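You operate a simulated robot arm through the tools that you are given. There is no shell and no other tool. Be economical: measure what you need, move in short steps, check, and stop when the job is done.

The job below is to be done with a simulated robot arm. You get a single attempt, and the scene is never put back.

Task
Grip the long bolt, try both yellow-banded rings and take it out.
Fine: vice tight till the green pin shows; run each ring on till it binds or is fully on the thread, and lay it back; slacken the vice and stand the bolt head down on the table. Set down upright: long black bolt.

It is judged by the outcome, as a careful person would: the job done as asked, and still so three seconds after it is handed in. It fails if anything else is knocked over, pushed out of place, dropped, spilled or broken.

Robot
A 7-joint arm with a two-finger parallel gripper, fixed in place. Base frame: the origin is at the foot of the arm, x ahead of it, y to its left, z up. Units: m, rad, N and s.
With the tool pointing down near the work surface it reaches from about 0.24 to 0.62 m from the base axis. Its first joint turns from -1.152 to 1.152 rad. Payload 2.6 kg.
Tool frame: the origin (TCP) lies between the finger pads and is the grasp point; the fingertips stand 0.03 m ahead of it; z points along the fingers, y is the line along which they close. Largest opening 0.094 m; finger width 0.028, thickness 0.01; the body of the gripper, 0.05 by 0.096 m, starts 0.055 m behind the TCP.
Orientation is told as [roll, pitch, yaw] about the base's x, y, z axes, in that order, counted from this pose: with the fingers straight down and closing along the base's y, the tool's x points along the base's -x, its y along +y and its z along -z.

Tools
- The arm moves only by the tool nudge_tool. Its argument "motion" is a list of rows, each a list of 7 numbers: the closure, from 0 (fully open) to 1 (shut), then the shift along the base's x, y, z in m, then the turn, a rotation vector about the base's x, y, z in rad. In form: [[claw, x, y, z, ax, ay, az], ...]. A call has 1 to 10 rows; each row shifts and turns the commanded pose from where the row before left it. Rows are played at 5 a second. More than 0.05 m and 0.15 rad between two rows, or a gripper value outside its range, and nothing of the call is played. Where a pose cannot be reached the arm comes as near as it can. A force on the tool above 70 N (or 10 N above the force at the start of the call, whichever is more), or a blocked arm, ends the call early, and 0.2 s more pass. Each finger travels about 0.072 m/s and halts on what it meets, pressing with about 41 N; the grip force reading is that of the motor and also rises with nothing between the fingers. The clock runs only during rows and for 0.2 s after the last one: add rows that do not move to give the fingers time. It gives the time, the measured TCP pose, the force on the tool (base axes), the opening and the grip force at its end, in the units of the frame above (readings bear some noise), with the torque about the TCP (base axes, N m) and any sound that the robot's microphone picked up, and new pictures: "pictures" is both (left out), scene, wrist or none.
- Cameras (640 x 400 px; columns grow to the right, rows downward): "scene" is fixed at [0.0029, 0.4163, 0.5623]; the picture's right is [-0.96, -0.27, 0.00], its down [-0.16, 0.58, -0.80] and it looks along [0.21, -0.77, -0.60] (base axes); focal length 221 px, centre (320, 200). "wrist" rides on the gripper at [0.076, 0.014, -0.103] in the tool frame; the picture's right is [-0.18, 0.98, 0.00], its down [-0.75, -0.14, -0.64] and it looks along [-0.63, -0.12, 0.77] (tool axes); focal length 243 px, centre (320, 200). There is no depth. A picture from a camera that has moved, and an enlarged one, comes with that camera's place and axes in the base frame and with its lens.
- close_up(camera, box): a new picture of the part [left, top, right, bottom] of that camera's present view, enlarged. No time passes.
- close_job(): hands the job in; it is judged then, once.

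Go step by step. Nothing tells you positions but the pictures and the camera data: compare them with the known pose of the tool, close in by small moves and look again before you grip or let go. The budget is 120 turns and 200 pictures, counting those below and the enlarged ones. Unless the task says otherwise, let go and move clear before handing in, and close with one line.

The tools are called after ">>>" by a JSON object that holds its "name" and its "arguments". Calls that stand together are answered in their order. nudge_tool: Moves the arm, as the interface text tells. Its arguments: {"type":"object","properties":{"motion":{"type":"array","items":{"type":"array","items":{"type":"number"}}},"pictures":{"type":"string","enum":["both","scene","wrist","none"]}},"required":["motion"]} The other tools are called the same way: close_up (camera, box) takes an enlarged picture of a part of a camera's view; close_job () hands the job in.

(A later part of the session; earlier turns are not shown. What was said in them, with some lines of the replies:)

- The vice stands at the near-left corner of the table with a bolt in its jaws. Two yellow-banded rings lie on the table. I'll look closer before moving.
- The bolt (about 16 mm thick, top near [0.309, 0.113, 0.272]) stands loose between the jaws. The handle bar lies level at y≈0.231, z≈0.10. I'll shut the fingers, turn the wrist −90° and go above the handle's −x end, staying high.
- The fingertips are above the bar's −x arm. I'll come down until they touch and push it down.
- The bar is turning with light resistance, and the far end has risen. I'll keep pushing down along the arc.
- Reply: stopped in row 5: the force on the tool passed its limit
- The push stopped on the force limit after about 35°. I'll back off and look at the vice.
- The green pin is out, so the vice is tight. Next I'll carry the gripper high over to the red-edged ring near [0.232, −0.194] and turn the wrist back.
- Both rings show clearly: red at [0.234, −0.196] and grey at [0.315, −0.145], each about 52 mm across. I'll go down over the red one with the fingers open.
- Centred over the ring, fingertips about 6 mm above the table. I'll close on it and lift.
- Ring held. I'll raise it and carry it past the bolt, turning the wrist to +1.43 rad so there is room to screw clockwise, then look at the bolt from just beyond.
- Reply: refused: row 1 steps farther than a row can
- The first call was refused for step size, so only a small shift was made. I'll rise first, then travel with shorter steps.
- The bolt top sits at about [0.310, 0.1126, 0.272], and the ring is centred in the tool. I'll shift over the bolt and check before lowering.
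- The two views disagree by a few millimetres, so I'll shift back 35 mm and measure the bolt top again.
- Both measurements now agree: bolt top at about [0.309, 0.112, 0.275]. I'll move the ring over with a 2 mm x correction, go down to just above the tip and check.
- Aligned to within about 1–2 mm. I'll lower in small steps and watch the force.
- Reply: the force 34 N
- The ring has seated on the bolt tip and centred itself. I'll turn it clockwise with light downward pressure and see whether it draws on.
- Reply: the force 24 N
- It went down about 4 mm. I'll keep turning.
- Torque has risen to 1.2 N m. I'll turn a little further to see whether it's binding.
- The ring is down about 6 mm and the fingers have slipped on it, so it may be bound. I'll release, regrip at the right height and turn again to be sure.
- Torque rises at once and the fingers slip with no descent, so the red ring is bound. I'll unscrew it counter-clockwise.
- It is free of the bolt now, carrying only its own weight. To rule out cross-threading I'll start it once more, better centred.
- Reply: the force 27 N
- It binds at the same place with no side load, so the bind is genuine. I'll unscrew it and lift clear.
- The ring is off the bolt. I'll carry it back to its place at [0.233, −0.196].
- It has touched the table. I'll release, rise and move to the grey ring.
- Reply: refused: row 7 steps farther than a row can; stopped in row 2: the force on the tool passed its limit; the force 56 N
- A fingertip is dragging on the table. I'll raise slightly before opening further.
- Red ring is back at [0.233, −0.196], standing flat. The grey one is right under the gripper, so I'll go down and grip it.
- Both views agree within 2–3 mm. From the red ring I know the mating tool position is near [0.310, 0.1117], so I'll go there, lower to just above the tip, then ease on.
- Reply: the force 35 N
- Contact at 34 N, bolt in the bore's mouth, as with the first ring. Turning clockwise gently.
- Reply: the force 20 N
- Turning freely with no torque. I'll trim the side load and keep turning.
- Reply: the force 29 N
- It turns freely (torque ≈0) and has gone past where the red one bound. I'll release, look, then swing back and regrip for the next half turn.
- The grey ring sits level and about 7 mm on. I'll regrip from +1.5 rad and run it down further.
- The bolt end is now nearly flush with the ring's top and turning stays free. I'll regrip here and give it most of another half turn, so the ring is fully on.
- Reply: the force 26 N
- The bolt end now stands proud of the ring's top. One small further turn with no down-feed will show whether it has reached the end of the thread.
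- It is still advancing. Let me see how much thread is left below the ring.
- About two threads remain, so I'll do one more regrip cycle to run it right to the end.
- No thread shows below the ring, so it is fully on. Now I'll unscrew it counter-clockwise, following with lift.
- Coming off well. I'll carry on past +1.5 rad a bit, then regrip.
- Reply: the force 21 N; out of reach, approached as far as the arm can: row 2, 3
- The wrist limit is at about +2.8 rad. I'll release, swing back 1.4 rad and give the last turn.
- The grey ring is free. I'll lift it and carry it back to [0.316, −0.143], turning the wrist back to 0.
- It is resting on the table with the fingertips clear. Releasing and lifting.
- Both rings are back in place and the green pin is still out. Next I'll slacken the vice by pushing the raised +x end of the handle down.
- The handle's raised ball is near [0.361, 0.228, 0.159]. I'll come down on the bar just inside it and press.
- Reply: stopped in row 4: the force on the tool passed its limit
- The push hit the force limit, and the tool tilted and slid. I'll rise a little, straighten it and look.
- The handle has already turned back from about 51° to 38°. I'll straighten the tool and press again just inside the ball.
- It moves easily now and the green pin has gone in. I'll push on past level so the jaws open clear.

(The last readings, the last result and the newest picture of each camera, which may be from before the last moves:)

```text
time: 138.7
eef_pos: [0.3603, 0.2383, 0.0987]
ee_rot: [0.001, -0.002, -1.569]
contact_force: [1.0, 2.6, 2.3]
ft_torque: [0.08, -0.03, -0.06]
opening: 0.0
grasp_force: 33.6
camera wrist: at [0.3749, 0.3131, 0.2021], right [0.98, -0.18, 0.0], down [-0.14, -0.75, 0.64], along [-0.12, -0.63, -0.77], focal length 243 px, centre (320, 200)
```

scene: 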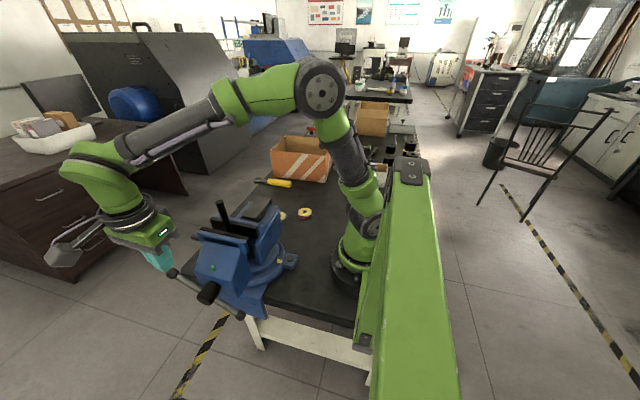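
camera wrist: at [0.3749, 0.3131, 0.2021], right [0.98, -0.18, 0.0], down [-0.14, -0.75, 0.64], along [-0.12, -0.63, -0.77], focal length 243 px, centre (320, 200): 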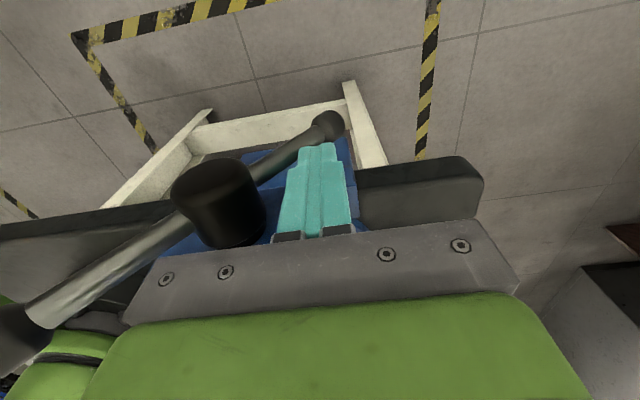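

The handle is well past level now. I'll rise clear and look at the jaws and bolt.

>>> {"name": "nudge_tool", "arguments": {"motion": [[1, 0.004, 0.003, 0.03, 0, 0, 0], [1, 0, 0, 0.045, 0, 0, 0], [1, 0, 0, 0.045, 0, 0, 0], [1, 0, 0, 0.045, 0, 0, 0], [1, 0, 0, 0.045, 0, 0, 0], [1, 0, 0, 0.045, 0, 0, 0], [1, 0, 0, 0.045, 0, 0, 0], [0, 0, 0, 0, 0, 0, 0]], "pictures": "both"}}

>>> {"name": "close_up", "arguments": {"camera": "scene", "box": [160, 190, 290, 300]}}

```text
time: 140.5
eef_pos: [0.3712, 0.2419, 0.399]
ee_rot: [-0.001, -0.002, -1.57]
contact_force: [0.5, -0.3, 0.2]
ft_torque: [0.01, 0.01, 0.0]
opening: 0.0531
grasp_force: 0.1
camera wrist: at [0.3843, 0.3181, 0.5029], right [0.98, -0.18, 0.0], down [-0.14, -0.75, 0.64], along [-0.12, -0.63, -0.77], focal length 243 px, centre (320, 200)
```

scene: 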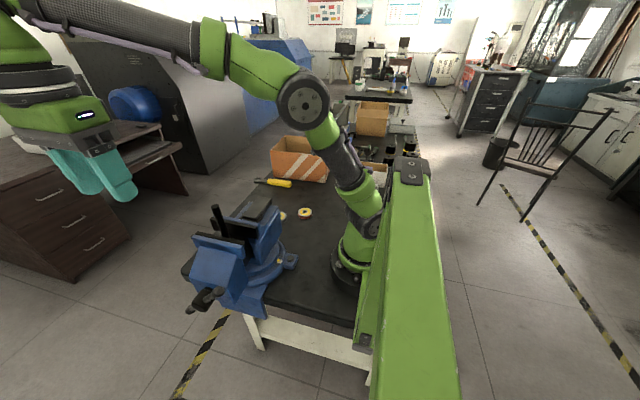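
wrist: 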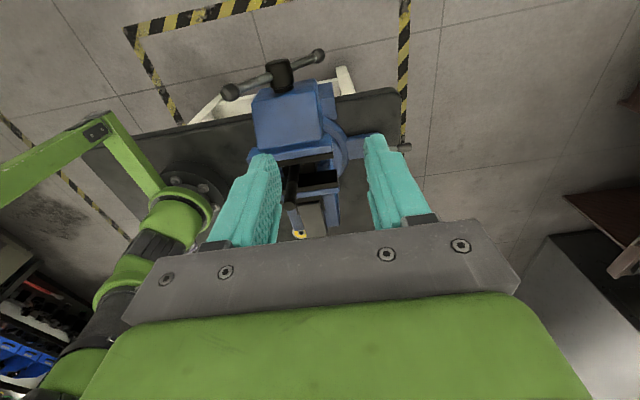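

```text
3.64 times, centred on (225, 245) of scene
camera zoom: at [0.0029, 0.4163, 0.5623], right [-0.96, -0.27, 0.0], down [-0.16, 0.58, -0.8], along [0.21, -0.77, -0.6], focal length 803 px, centre (666, 36)
```

zoom: 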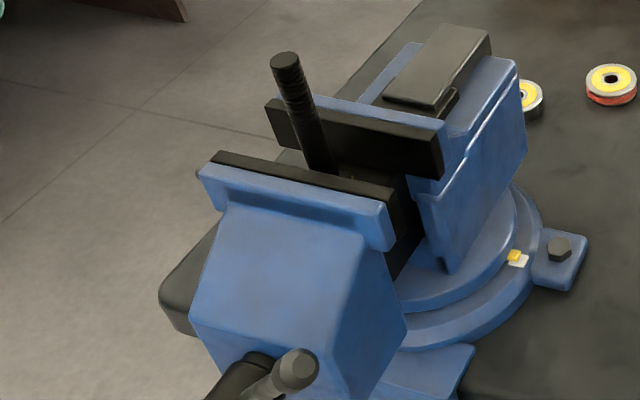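

>>> {"name": "close_up", "arguments": {"camera": "wrist", "box": [240, 130, 360, 240]}}

>>> {"name": "close_up", "arguments": {"camera": "scene", "box": [200, 195, 260, 240]}}

```text
3.64 times, centred on (300, 185) of wrist
camera zoom: at [0.3843, 0.3181, 0.5029], right [0.98, -0.18, 0.0], down [-0.14, -0.75, 0.64], along [-0.12, -0.63, -0.77], focal length 882 px, centre (393, 254)
```

zoom: 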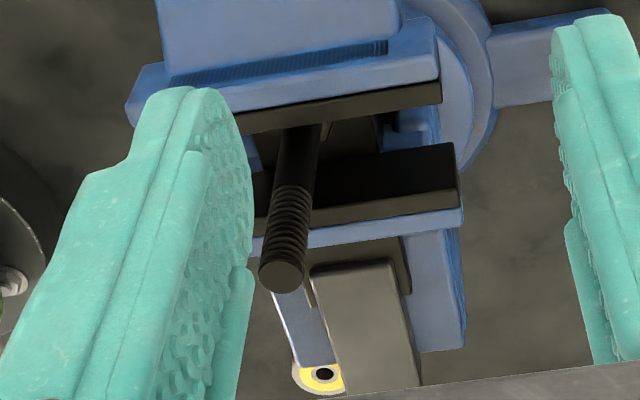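

```text
8.89 times, centred on (230, 218) of scene
camera zoom: at [0.0029, 0.4163, 0.5623], right [-0.96, -0.27, 0.0], down [-0.16, 0.58, -0.8], along [0.21, -0.77, -0.6], focal length 1964 px, centre (1120, 44)
```

zoom: 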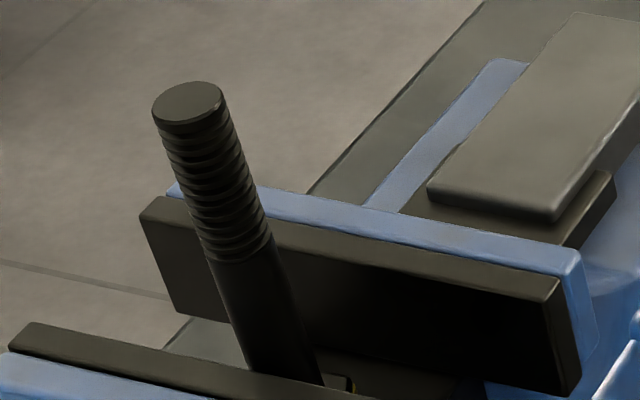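

The jaws are open and the bolt still stands upright, now at about [0.309, 0.127] with its top at 0.272. I'll move over it with open fingers and check.

>>> {"name": "nudge_tool", "arguments": {"motion": [[0, -0.02, -0.03, 0, 0, 0, 0], [0, -0.02, -0.03, 0, 0, 0, 0], [0, -0.022, -0.03, 0, 0, 0, 0], [0, 0, -0.005, -0.04, 0, 0, 0], [0, 0, 0, 0, 0, 0, 0]], "pictures": "both"}}

>>> {"name": "close_up", "arguments": {"camera": "wrist", "box": [240, 60, 400, 200]}}

```text
time: 141.7
eef_pos: [0.3026, 0.1456, 0.3639]
ee_rot: [0.0, 0.0, -1.569]
contact_force: [-0.3, 0.6, -0.3]
ft_torque: [-0.03, 0.0, 0.06]
opening: 0.094
grasp_force: 0.1
camera wrist: at [0.3169, 0.2201, 0.4667], right [0.98, -0.18, 0.0], down [-0.14, -0.75, 0.64], along [-0.12, -0.63, -0.77], focal length 243 px, centre (320, 200)
```

scene: 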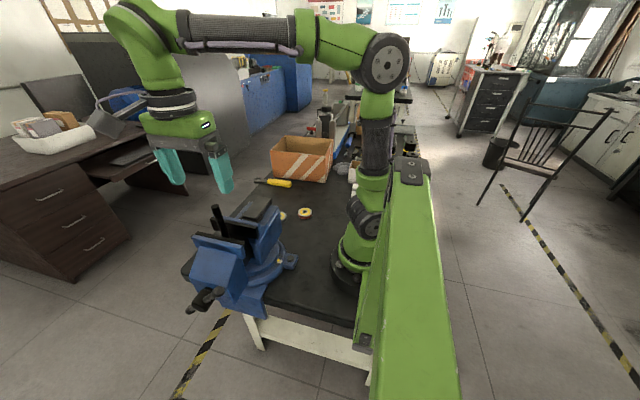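
wrist: 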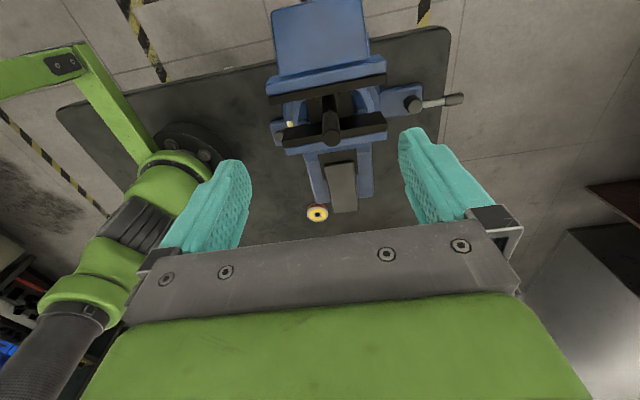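

```text
2.86 times, centred on (320, 130) of wrist
camera zoom: at [0.3169, 0.2201, 0.4667], right [0.98, -0.18, 0.0], down [-0.14, -0.75, 0.64], along [-0.12, -0.63, -0.77], focal length 693 px, centre (320, 400)
```

zoom: 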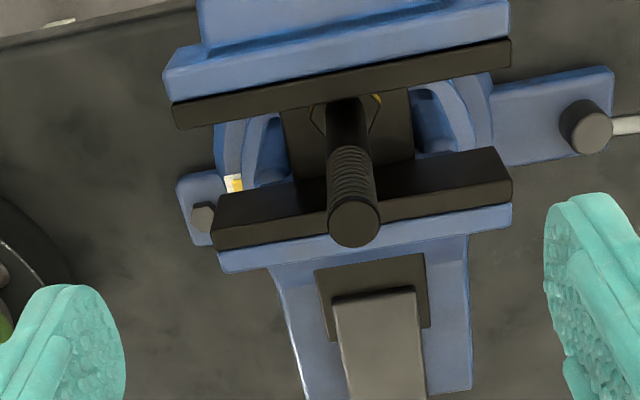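

The bolt is confirmed at [0.3095, 0.1278]. I'll descend around it with the fingertips staying above the jaws.

>>> {"name": "nudge_tool", "arguments": {"motion": [[0, 0.0065, -0.018, -0.02, 0, 0, 0], [0, 0, 0, -0.03, 0, 0, 0], [0, 0, 0, -0.03, 0, 0, 0], [0, 0, 0, -0.025, 0, 0, 0], [0, 0, 0, 0, 0, 0, 0]], "pictures": "both"}}

>>> {"name": "close_up", "arguments": {"camera": "scene", "box": [190, 180, 270, 240]}}

```text
time: 142.9
eef_pos: [0.3114, 0.1253, 0.2569]
ee_rot: [0.0, 0.001, -1.569]
contact_force: [-0.2, 0.6, 0.0]
ft_torque: [0.01, 0.01, 0.02]
opening: 0.094
grasp_force: 0.0
camera wrist: at [0.3245, 0.2006, 0.3595], right [0.98, -0.18, 0.0], down [-0.14, -0.75, 0.64], along [-0.12, -0.63, -0.77], focal length 243 px, centre (320, 200)
```

scene: 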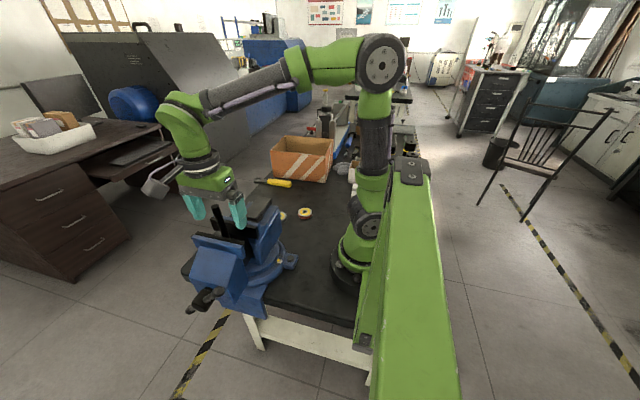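
wrist: 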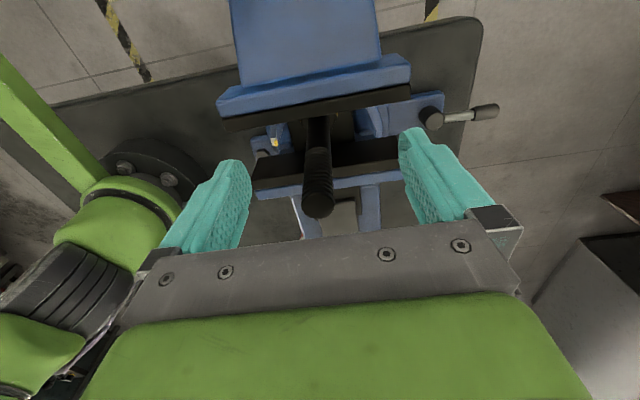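

```text
6.67 times, centred on (230, 210) of scene
camera zoom: at [0.0029, 0.4163, 0.5623], right [-0.96, -0.27, 0.0], down [-0.16, 0.58, -0.8], along [0.21, -0.77, -0.6], focal length 1473 px, centre (920, 133)
```

zoom: 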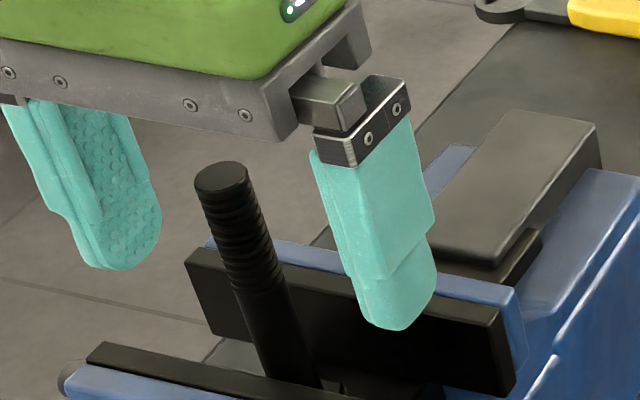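

Centred. I'll close on the bolt.

>>> {"name": "nudge_tool", "arguments": {"motion": [[0, -0.001, 0.001, -0.006, 0, 0, 0], [0.6, 0, 0, 0, 0, 0, 0], [1, 0, 0, 0, 0, 0, 0], [1, 0, 0, 0, 0, 0, 0], [1, 0, 0, 0, 0, 0, 0], [1, 0, 0, 0, 0, 0, 0], [1, 0, 0, 0, 0, 0, 0]], "pictures": "none"}}

>>> {"name": "nudge_tool", "arguments": {"motion": [[1, 0, 0, 0.003, 0, 0, 0], [1, 0, -0.003, 0.003, 0, 0, 0], [1, 0, 0, 0.01, 0, 0, 0], [1, 0, 0, 0.01, 0, 0, 0]], "pictures": "both"}}

>>> {"name": "close_up", "arguments": {"camera": "scene", "box": [190, 170, 270, 240]}}

```text
time: 144.5
eef_pos: [0.3088, 0.1253, 0.2506]
ee_rot: [-0.002, -0.001, -1.568]
contact_force: [0.3, 0.2, -0.2]
ft_torque: [-0.01, -0.12, 0.0]
opening: 0.0151
grasp_force: 41.2
```

```text
time: 145.5
eef_pos: [0.3087, 0.124, 0.2754]
ee_rot: [0.001, 0.0, -1.569]
contact_force: [-0.1, 0.3, -2.1]
ft_torque: [0.01, -0.06, 0.02]
opening: 0.0152
grasp_force: 40.8
camera wrist: at [0.3228, 0.1996, 0.3787], right [0.98, -0.18, 0.0], down [-0.14, -0.75, 0.64], along [-0.12, -0.63, -0.77], focal length 243 px, centre (320, 200)
```

scene: 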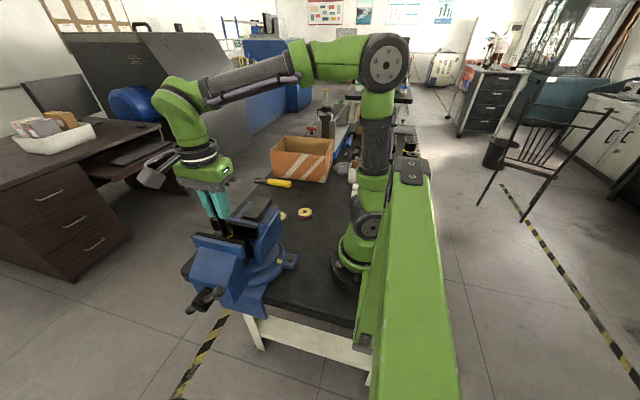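
wrist: 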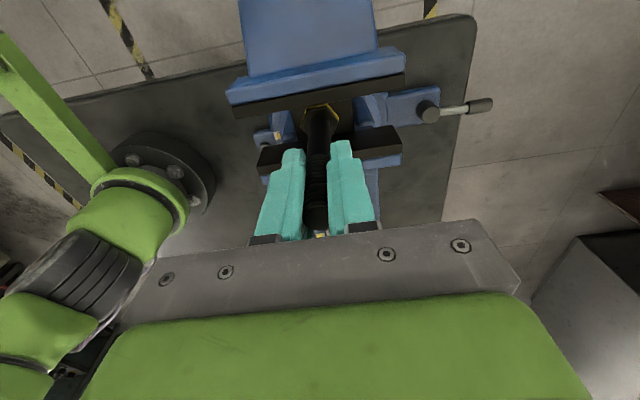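

```text
5.71 times, centred on (230, 205) of scene
camera zoom: at [0.0029, 0.4163, 0.5623], right [-0.96, -0.27, 0.0], down [-0.16, 0.58, -0.8], along [0.21, -0.77, -0.6], focal length 1262 px, centre (834, 171)
```

zoom: 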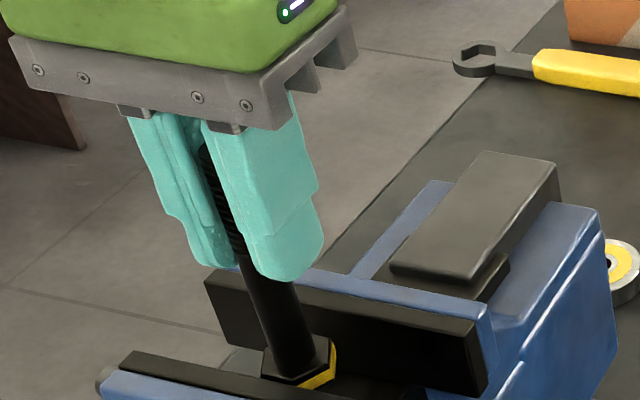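

The bolt is held and lifting, and its yellow-banded head is coming out of the jaws. I'll raise it well clear and carry it to open table near [0.25, −0.11].

>>> {"name": "nudge_tool", "arguments": {"motion": [[1, 0, 0, 0.02, 0, 0, 0], [1, 0, 0, 0.03, 0, 0, 0], [1, 0, 0, 0.03, 0, 0, 0], [1, 0, 0, 0.03, 0, 0, 0], [1, 0, 0, 0.03, 0, 0, 0], [1, 0, 0, 0, 0, 0, 0]], "pictures": "scene"}}

>>> {"name": "close_up", "arguments": {"camera": "scene", "box": [150, 100, 290, 240]}}

```text
time: 146.9
eef_pos: [0.3101, 0.1255, 0.4154]
ee_rot: [0.0, -0.001, -1.569]
contact_force: [-0.6, 0.2, -1.8]
ft_torque: [0.02, 0.02, 0.02]
opening: 0.0152
grasp_force: 41.1
```

scene: 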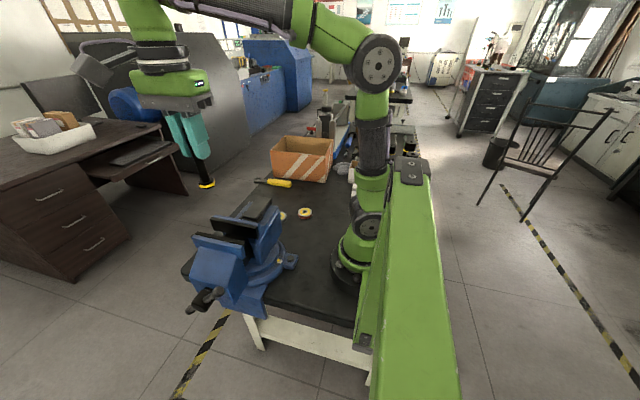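

```text
2.86 times, centred on (220, 170) of scene
camera zoom: at [0.0029, 0.4163, 0.5623], right [-0.96, -0.27, 0.0], down [-0.16, 0.58, -0.8], along [0.21, -0.77, -0.6], focal length 631 px, centre (606, 286)
```

zoom: 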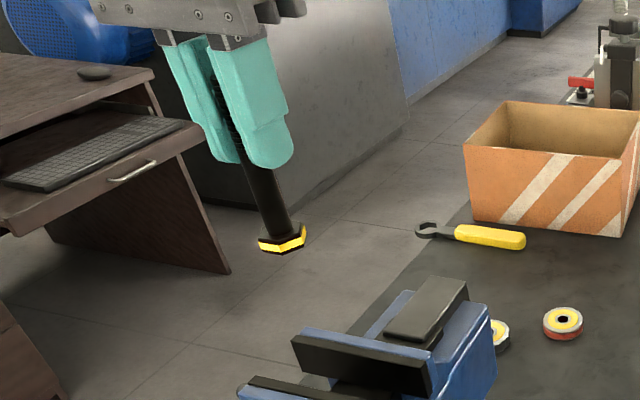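

The head's underside is about 91 mm below the TCP. I'll carry the bolt across, turning the wrist back to 0.

>>> {"name": "nudge_tool", "arguments": {"motion": [[1, -0.006, -0.024, 0, 0, 0, 0.143], [1, -0.006, -0.024, 0, 0, 0, 0.143], [1, -0.006, -0.024, 0, 0, 0, 0.143], [1, -0.006, -0.024, 0, 0, 0, 0.143], [1, -0.006, -0.024, 0, 0, 0, 0.143], [1, -0.006, -0.024, 0, 0, 0, 0.143], [1, -0.006, -0.024, 0, 0, 0, 0.143], [1, -0.006, -0.024, 0, 0, 0, 0.143], [1, -0.006, -0.024, 0, 0, 0, 0.143], [1, -0.006, -0.024, 0, 0, 0, 0.143]], "pictures": "none"}}

>>> {"name": "nudge_tool", "arguments": {"motion": [[1, 0, 0, -0.04, 0, 0, 0.139], [1, 0, 0, -0.045, 0, 0, 0], [1, 0, 0, -0.045, 0, 0, 0], [1, 0, 0, -0.045, 0, 0, 0], [1, 0, 0, -0.04, 0, 0, 0], [1, 0, 0, -0.04, 0, 0, 0], [1, 0, 0, -0.03, 0, 0, 0], [1, 0, 0, 0, 0, 0, 0]], "pictures": "both"}}

>>> {"name": "close_up", "arguments": {"camera": "scene", "box": [240, 150, 350, 240]}}

```text
time: 149.1
eef_pos: [0.2464, -0.1171, 0.4148]
ee_rot: [0.0, 0.0, -0.136]
contact_force: [0.7, -0.2, -1.6]
ft_torque: [0.03, -0.01, -0.02]
opening: 0.0154
grasp_force: 41.0
```

```text
time: 150.9
eef_pos: [0.2481, -0.1162, 0.1301]
ee_rot: [0.0, -0.001, 0.0]
contact_force: [-0.3, 0.0, -2.4]
ft_torque: [0.04, 0.0, 0.03]
opening: 0.015
grasp_force: 41.3
camera wrist: at [0.1717, -0.1019, 0.2329], right [0.18, 0.98, 0.0], down [0.75, -0.14, 0.64], along [0.63, -0.12, -0.77], focal length 243 px, centre (320, 200)
```

scene: 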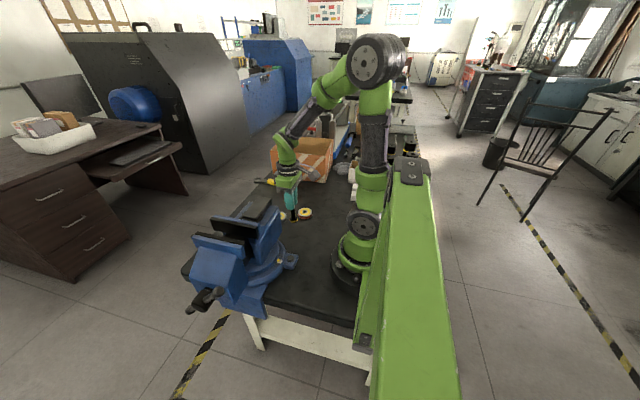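
wrist: 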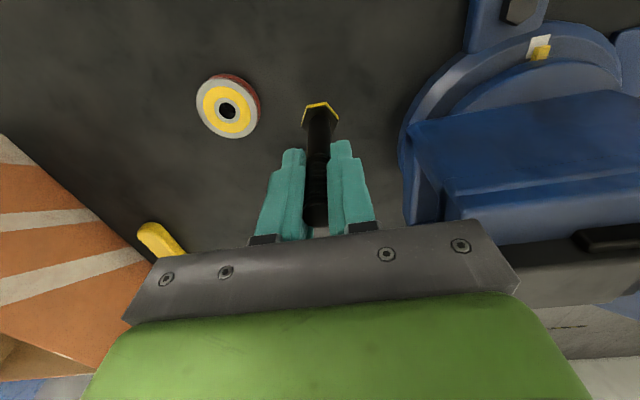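

```text
4.44 times, centred on (295, 195) of scene
camera zoom: at [0.0029, 0.4163, 0.5623], right [-0.96, -0.27, 0.0], down [-0.16, 0.58, -0.8], along [0.21, -0.77, -0.6], focal length 982 px, centre (431, 222)
```

zoom: 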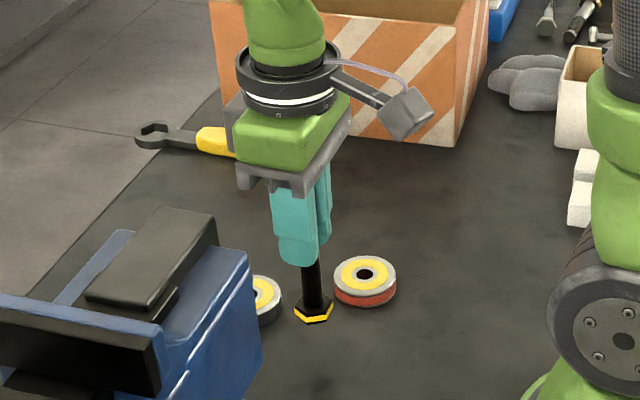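

The bolt hangs upright over clear table. I'll lower it gently to contact.

>>> {"name": "nudge_tool", "arguments": {"motion": [[1, 0, 0, -0.015, 0, 0, 0], [1, 0, 0, -0.012, 0, 0, 0], [1, 0, 0, -0.004, 0, 0, 0], [1, 0, 0, -0.002, 0, 0, 0]], "pictures": "none"}}

>>> {"name": "nudge_tool", "arguments": {"motion": [[1, 0, 0, -0.001, 0, 0, 0], [1, 0, 0, -0.001, 0, 0, 0]], "pictures": "none"}}

>>> {"name": "close_up", "arguments": {"camera": "scene", "box": [260, 180, 330, 235]}}

```text
time: 151.9
eef_pos: [0.2501, -0.1163, 0.0969]
ee_rot: [0.0, 0.0, 0.001]
contact_force: [0.4, 0.7, -3.2]
ft_torque: [0.06, -0.01, -0.01]
opening: 0.0151
grasp_force: 40.6
```

```text
time: 152.5
eef_pos: [0.2481, -0.1149, 0.0952]
ee_rot: [-0.001, -0.001, 0.0]
contact_force: [-1.1, 0.3, -1.4]
ft_torque: [0.0, -0.01, 0.0]
opening: 0.0149
grasp_force: 41.2
```

```text
7.27 times, centred on (295, 208) of scene
camera zoom: at [0.0029, 0.4163, 0.5623], right [-0.96, -0.27, 0.0], down [-0.16, 0.58, -0.8], along [0.21, -0.77, -0.6], focal length 1606 px, centre (502, 146)
```

zoom: 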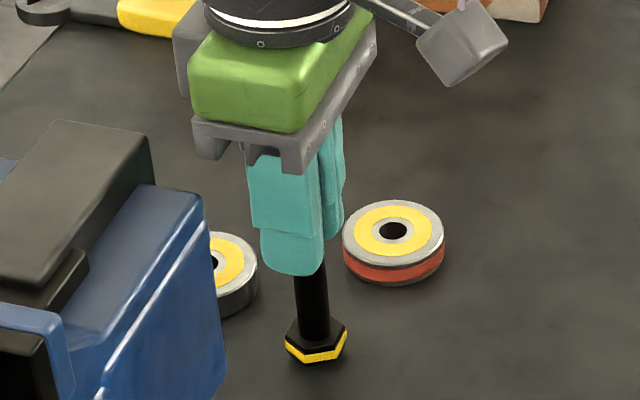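

>>> {"name": "nudge_tool", "arguments": {"motion": [[1, 0, 0, -0.001, 0, 0, 0], [1, 0, 0, -0.001, 0, 0, 0]], "pictures": "none"}}

>>> {"name": "nudge_tool", "arguments": {"motion": [[1, 0, 0, -0.001, 0, 0, 0], [1, 0, 0, 0, 0, 0, 0]], "pictures": "none"}}

```text
time: 153.1
eef_pos: [0.2494, -0.1138, 0.0934]
ee_rot: [-0.001, 0.0, 0.0]
contact_force: [0.8, 1.2, -2.5]
ft_torque: [0.06, -0.03, 0.01]
opening: 0.0151
grasp_force: 41.5
```

```text
time: 153.7
eef_pos: [0.2476, -0.115, 0.0927]
ee_rot: [0.0, -0.002, 0.001]
contact_force: [-3.1, 1.4, 10.4]
ft_torque: [0.27, 0.29, 0.03]
opening: 0.0153
grasp_force: 40.8
```

Contact at 10 N. I'll open the fingers slowly.

>>> {"name": "nudge_tool", "arguments": {"motion": [[0.85, 0, 0, 0.0005, 0, 0, 0], [0.78, 0, 0, 0, 0, 0, 0], [0.7, 0, 0, 0, 0, 0, 0], [0.6, 0, 0, 0, 0, 0, 0], [0.5, 0, 0, 0, 0, 0, 0], [0.5, 0, 0, 0, 0, 0, 0]], "pictures": "wrist"}}

>>> {"name": "close_up", "arguments": {"camera": "scene", "box": [260, 180, 330, 235]}}

```text
time: 155.1
eef_pos: [0.2476, -0.1156, 0.0921]
ee_rot: [-0.001, 0.002, 0.0]
contact_force: [1.2, 0.4, 0.2]
ft_torque: [0.01, -0.01, -0.02]
opening: 0.0468
grasp_force: 0.1
camera wrist: at [0.1716, -0.1016, 0.1956], right [0.18, 0.98, 0.0], down [0.75, -0.14, 0.64], along [0.63, -0.12, -0.77], focal length 243 px, centre (320, 200)
```

wrist: 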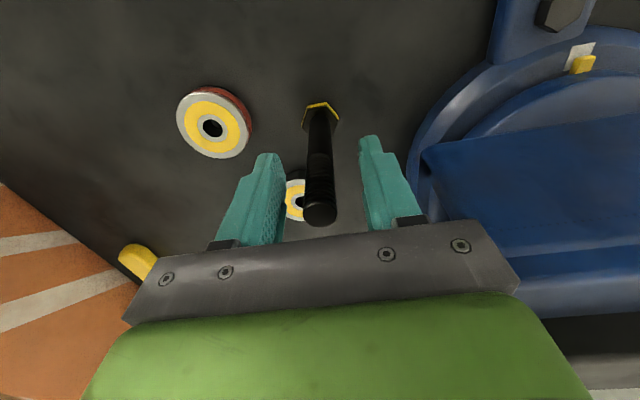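

```text
7.27 times, centred on (295, 208) of scene
camera zoom: at [0.0029, 0.4163, 0.5623], right [-0.96, -0.27, 0.0], down [-0.16, 0.58, -0.8], along [0.21, -0.77, -0.6], focal length 1606 px, centre (502, 146)
```

zoom: 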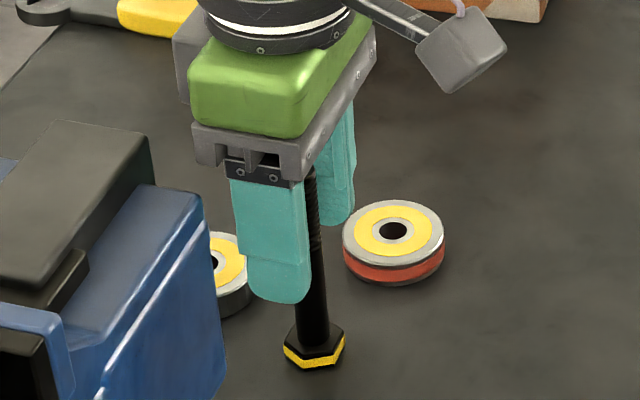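

The bolt stands on its own. I'll raise the gripper straight up and away.

>>> {"name": "nudge_tool", "arguments": {"motion": [[0.5, 0, 0, 0.015, 0, 0, 0], [0.5, 0, 0, 0.03, 0, 0, 0], [0.5, 0, 0, 0.04, 0, 0, 0], [0.5, 0, 0, 0.045, 0, 0, 0], [0.3, 0, 0, 0.045, 0, 0, 0], [0, 0, 0, 0.045, 0, 0, 0], [0, 0, 0, 0.045, 0, 0, 0], [0, 0.03, 0, 0, 0, 0, 0]], "pictures": "both"}}

>>> {"name": "close_up", "arguments": {"camera": "scene", "box": [180, 170, 330, 300]}}

```text
time: 156.9
eef_pos: [0.2772, -0.1147, 0.3594]
ee_rot: [0.001, 0.0, 0.001]
contact_force: [-1.0, 0.2, -0.4]
ft_torque: [0.01, -0.01, 0.01]
opening: 0.0942
grasp_force: 0.0
camera wrist: at [0.2001, -0.1002, 0.4629], right [0.18, 0.98, 0.0], down [0.75, -0.14, 0.64], along [0.63, -0.12, -0.77], focal length 243 px, centre (320, 200)
```

scene: 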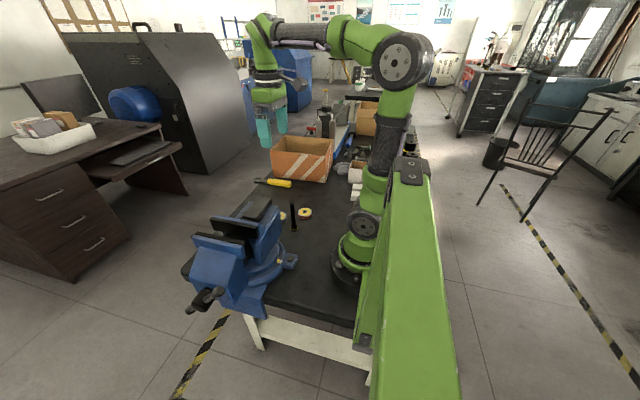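
wrist: 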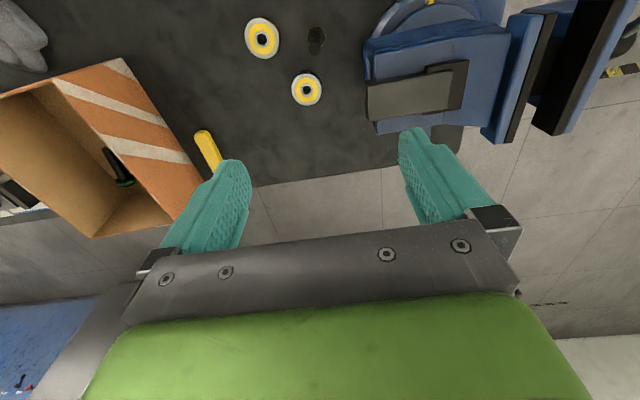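

```text
3.08 times, centred on (255, 235) of scene
camera zoom: at [0.0029, 0.4163, 0.5623], right [-0.96, -0.27, 0.0], down [-0.16, 0.58, -0.8], along [0.21, -0.77, -0.6], focal length 680 px, centre (520, 92)
```

zoom: 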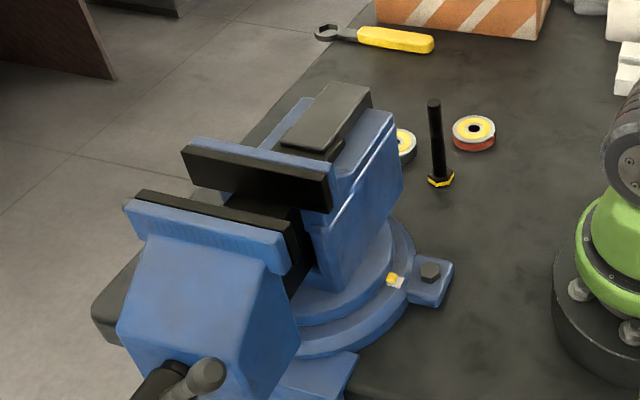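

The bolt stands head down on the table, both rings are back in place, the vice is slack and the gripper is clear. I'll hand in now.

>>> {"name": "close_job", "arguments": {}}

```text
The job is handed in.
```

The job is handed in: I tightened the vice until the green pin showed, and tried both rings. The red-edged ring bound after a few millimetres, the same on a second try, and the grey one ran fully onto the thread. Both rings are laid back, the vice is slack, and the long black bolt stands head down on the table.
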